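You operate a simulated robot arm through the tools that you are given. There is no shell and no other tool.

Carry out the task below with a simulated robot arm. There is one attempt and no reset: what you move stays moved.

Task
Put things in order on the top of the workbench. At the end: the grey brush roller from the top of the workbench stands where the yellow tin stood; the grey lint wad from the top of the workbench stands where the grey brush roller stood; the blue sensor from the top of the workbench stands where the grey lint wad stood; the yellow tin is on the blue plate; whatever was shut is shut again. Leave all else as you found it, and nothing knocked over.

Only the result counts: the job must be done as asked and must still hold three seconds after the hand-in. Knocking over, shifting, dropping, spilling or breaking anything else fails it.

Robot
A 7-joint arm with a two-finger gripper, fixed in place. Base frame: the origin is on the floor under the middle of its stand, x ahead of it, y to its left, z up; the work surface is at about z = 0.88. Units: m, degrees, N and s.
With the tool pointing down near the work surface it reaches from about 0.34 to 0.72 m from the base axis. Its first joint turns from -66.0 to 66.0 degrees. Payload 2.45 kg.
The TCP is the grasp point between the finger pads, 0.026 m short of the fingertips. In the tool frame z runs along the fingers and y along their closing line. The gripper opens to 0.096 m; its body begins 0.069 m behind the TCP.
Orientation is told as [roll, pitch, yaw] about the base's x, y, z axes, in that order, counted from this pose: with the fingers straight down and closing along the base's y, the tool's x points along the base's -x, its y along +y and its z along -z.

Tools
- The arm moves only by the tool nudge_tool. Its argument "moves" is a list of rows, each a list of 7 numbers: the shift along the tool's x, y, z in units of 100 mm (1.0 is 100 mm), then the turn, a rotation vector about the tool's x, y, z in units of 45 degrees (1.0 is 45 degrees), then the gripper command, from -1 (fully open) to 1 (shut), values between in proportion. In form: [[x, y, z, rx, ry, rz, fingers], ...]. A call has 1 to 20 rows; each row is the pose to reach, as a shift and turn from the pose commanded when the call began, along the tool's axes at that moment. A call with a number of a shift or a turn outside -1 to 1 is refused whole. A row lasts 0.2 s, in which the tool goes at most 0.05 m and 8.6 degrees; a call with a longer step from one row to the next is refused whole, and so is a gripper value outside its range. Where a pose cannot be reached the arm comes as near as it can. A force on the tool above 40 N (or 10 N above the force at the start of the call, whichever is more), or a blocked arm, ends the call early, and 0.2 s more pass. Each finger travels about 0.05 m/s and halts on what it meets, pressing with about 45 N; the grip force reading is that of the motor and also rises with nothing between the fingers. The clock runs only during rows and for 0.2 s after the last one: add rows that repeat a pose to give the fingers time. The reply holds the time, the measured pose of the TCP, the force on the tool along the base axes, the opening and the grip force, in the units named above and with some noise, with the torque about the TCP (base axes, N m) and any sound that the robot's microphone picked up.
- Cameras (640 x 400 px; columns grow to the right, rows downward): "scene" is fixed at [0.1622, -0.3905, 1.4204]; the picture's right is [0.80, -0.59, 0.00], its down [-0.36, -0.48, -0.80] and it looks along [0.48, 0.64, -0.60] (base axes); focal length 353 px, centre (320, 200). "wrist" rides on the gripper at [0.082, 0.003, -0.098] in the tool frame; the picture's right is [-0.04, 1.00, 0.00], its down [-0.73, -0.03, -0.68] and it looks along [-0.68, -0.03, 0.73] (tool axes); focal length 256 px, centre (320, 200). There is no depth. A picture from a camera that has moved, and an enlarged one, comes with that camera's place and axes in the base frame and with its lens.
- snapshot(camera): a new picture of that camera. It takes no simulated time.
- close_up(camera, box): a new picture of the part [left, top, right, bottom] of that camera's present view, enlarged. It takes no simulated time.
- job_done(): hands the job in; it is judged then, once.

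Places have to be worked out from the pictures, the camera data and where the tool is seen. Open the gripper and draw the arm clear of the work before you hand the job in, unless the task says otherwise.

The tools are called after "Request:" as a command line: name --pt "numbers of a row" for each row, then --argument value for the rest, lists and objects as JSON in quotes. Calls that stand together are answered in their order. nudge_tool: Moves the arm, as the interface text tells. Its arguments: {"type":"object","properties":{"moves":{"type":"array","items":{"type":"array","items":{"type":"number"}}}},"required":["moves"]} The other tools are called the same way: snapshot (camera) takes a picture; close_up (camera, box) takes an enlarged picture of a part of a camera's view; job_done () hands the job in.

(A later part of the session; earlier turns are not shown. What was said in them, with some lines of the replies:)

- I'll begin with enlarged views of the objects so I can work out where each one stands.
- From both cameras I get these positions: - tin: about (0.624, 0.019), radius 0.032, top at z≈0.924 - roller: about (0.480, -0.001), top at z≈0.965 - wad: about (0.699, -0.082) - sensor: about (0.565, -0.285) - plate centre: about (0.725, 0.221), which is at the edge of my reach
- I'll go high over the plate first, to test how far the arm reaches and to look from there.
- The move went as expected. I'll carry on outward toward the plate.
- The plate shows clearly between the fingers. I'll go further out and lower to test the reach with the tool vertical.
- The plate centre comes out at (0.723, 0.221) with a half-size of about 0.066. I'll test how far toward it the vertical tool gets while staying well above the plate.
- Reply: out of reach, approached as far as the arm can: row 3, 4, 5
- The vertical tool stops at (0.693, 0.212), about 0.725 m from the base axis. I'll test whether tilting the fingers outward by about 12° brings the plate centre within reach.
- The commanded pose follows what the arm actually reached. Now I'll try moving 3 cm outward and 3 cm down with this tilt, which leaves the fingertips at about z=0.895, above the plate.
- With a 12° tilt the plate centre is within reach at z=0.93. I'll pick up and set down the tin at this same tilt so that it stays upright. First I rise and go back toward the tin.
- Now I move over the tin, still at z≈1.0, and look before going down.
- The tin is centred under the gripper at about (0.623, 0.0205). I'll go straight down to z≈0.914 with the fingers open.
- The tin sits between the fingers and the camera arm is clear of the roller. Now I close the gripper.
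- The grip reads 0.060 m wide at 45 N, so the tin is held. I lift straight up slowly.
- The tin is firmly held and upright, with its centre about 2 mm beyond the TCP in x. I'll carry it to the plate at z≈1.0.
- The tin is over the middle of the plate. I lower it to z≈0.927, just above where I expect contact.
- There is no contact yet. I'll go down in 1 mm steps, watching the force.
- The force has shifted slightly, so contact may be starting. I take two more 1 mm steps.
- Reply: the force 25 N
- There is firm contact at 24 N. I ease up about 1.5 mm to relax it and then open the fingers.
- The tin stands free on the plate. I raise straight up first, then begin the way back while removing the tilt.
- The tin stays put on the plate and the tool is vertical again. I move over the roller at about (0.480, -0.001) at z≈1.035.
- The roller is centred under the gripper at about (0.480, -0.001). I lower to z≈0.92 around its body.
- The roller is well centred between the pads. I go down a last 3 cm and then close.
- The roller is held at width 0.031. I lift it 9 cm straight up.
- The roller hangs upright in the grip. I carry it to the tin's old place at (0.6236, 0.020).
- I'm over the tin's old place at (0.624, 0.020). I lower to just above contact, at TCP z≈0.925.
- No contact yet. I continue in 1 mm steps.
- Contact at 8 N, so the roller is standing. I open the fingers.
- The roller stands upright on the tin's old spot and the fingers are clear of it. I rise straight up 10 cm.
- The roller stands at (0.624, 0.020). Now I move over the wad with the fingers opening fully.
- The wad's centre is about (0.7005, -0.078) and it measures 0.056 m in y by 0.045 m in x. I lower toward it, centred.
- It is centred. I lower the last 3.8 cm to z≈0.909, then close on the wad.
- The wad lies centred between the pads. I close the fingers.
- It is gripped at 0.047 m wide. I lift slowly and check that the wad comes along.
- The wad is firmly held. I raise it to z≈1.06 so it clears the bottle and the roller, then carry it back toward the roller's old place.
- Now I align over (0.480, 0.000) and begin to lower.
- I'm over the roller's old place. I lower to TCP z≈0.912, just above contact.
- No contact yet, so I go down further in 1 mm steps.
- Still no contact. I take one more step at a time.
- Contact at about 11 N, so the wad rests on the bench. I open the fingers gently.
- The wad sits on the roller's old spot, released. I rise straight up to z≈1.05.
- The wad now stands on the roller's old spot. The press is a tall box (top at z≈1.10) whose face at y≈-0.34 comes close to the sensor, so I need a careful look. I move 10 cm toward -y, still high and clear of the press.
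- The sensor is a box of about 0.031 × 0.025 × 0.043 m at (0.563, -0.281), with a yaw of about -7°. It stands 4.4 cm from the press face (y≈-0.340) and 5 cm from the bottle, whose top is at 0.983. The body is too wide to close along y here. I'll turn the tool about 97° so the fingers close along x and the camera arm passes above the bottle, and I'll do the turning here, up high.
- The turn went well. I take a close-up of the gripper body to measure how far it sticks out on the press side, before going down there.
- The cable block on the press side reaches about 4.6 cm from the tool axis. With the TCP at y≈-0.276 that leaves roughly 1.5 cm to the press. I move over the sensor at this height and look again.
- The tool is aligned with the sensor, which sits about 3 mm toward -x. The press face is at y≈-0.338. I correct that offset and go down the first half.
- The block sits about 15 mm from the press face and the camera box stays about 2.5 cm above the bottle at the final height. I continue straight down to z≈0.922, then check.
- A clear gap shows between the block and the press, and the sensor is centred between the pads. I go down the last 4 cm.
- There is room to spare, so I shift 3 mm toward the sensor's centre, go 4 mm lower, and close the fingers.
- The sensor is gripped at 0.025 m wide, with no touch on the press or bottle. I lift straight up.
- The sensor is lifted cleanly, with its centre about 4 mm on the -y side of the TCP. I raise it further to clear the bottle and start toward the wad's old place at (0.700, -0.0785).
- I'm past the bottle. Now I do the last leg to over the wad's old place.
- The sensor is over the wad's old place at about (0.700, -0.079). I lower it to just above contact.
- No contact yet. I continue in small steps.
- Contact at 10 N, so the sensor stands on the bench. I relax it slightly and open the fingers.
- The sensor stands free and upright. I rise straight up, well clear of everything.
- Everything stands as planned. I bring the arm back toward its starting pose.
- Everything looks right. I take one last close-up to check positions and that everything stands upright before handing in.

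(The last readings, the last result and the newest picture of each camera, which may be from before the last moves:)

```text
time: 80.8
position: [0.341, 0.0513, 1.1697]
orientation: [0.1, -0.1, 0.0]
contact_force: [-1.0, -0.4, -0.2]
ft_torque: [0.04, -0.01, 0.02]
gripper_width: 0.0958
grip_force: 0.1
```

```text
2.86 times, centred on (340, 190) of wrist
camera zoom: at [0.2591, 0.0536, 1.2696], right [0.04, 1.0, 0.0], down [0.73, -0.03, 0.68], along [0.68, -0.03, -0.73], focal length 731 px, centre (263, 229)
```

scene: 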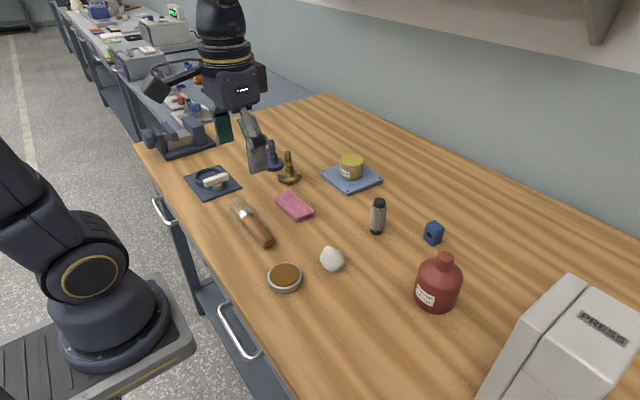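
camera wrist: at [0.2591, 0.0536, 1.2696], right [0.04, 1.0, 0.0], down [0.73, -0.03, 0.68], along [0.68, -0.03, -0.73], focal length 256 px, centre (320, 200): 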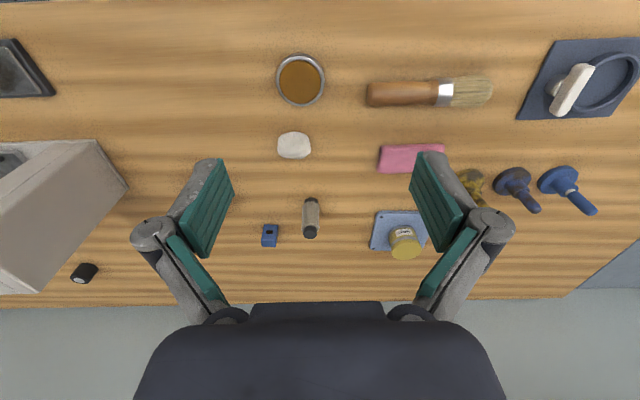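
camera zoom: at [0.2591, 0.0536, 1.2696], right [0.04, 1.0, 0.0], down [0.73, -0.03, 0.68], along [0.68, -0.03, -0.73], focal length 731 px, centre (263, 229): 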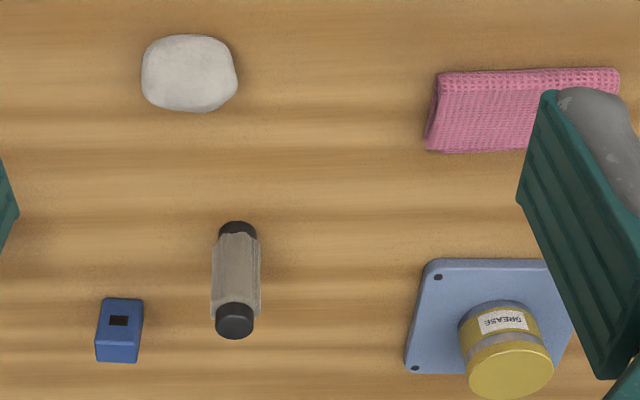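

The roller's base is where the tin's was, the wad is where the roller stood, and the sensor stands where the wad was. The tin is on the blue plate, nothing else has moved, and nothing was opened. The gripper is open and clear, so I hand in.

Request:
job_done

```text
The job is handed in.
```

The workbench top is in the order you asked for, and I've handed the job in. I haven't seen the judge's verdict.

- **Yellow tin:** it stands on the blue plate, close to the middle.
- **Grey brush roller:** it stands upright where the tin stood, at about (0.624, 0.020).
- **Grey lint wad:** it rests where the roller stood, at about (0.480, 0.000).
- **Blue sensor:** it stands upright where the wad stood, at about (0.700, -0.079).

I didn't need to open anything, so whatever was shut stayed shut. In the last pictures nothing was knocked over, and the bottle, press and other items looked where they were at the start. The gripper was open and the arm was back near its starting pose at hand-in.
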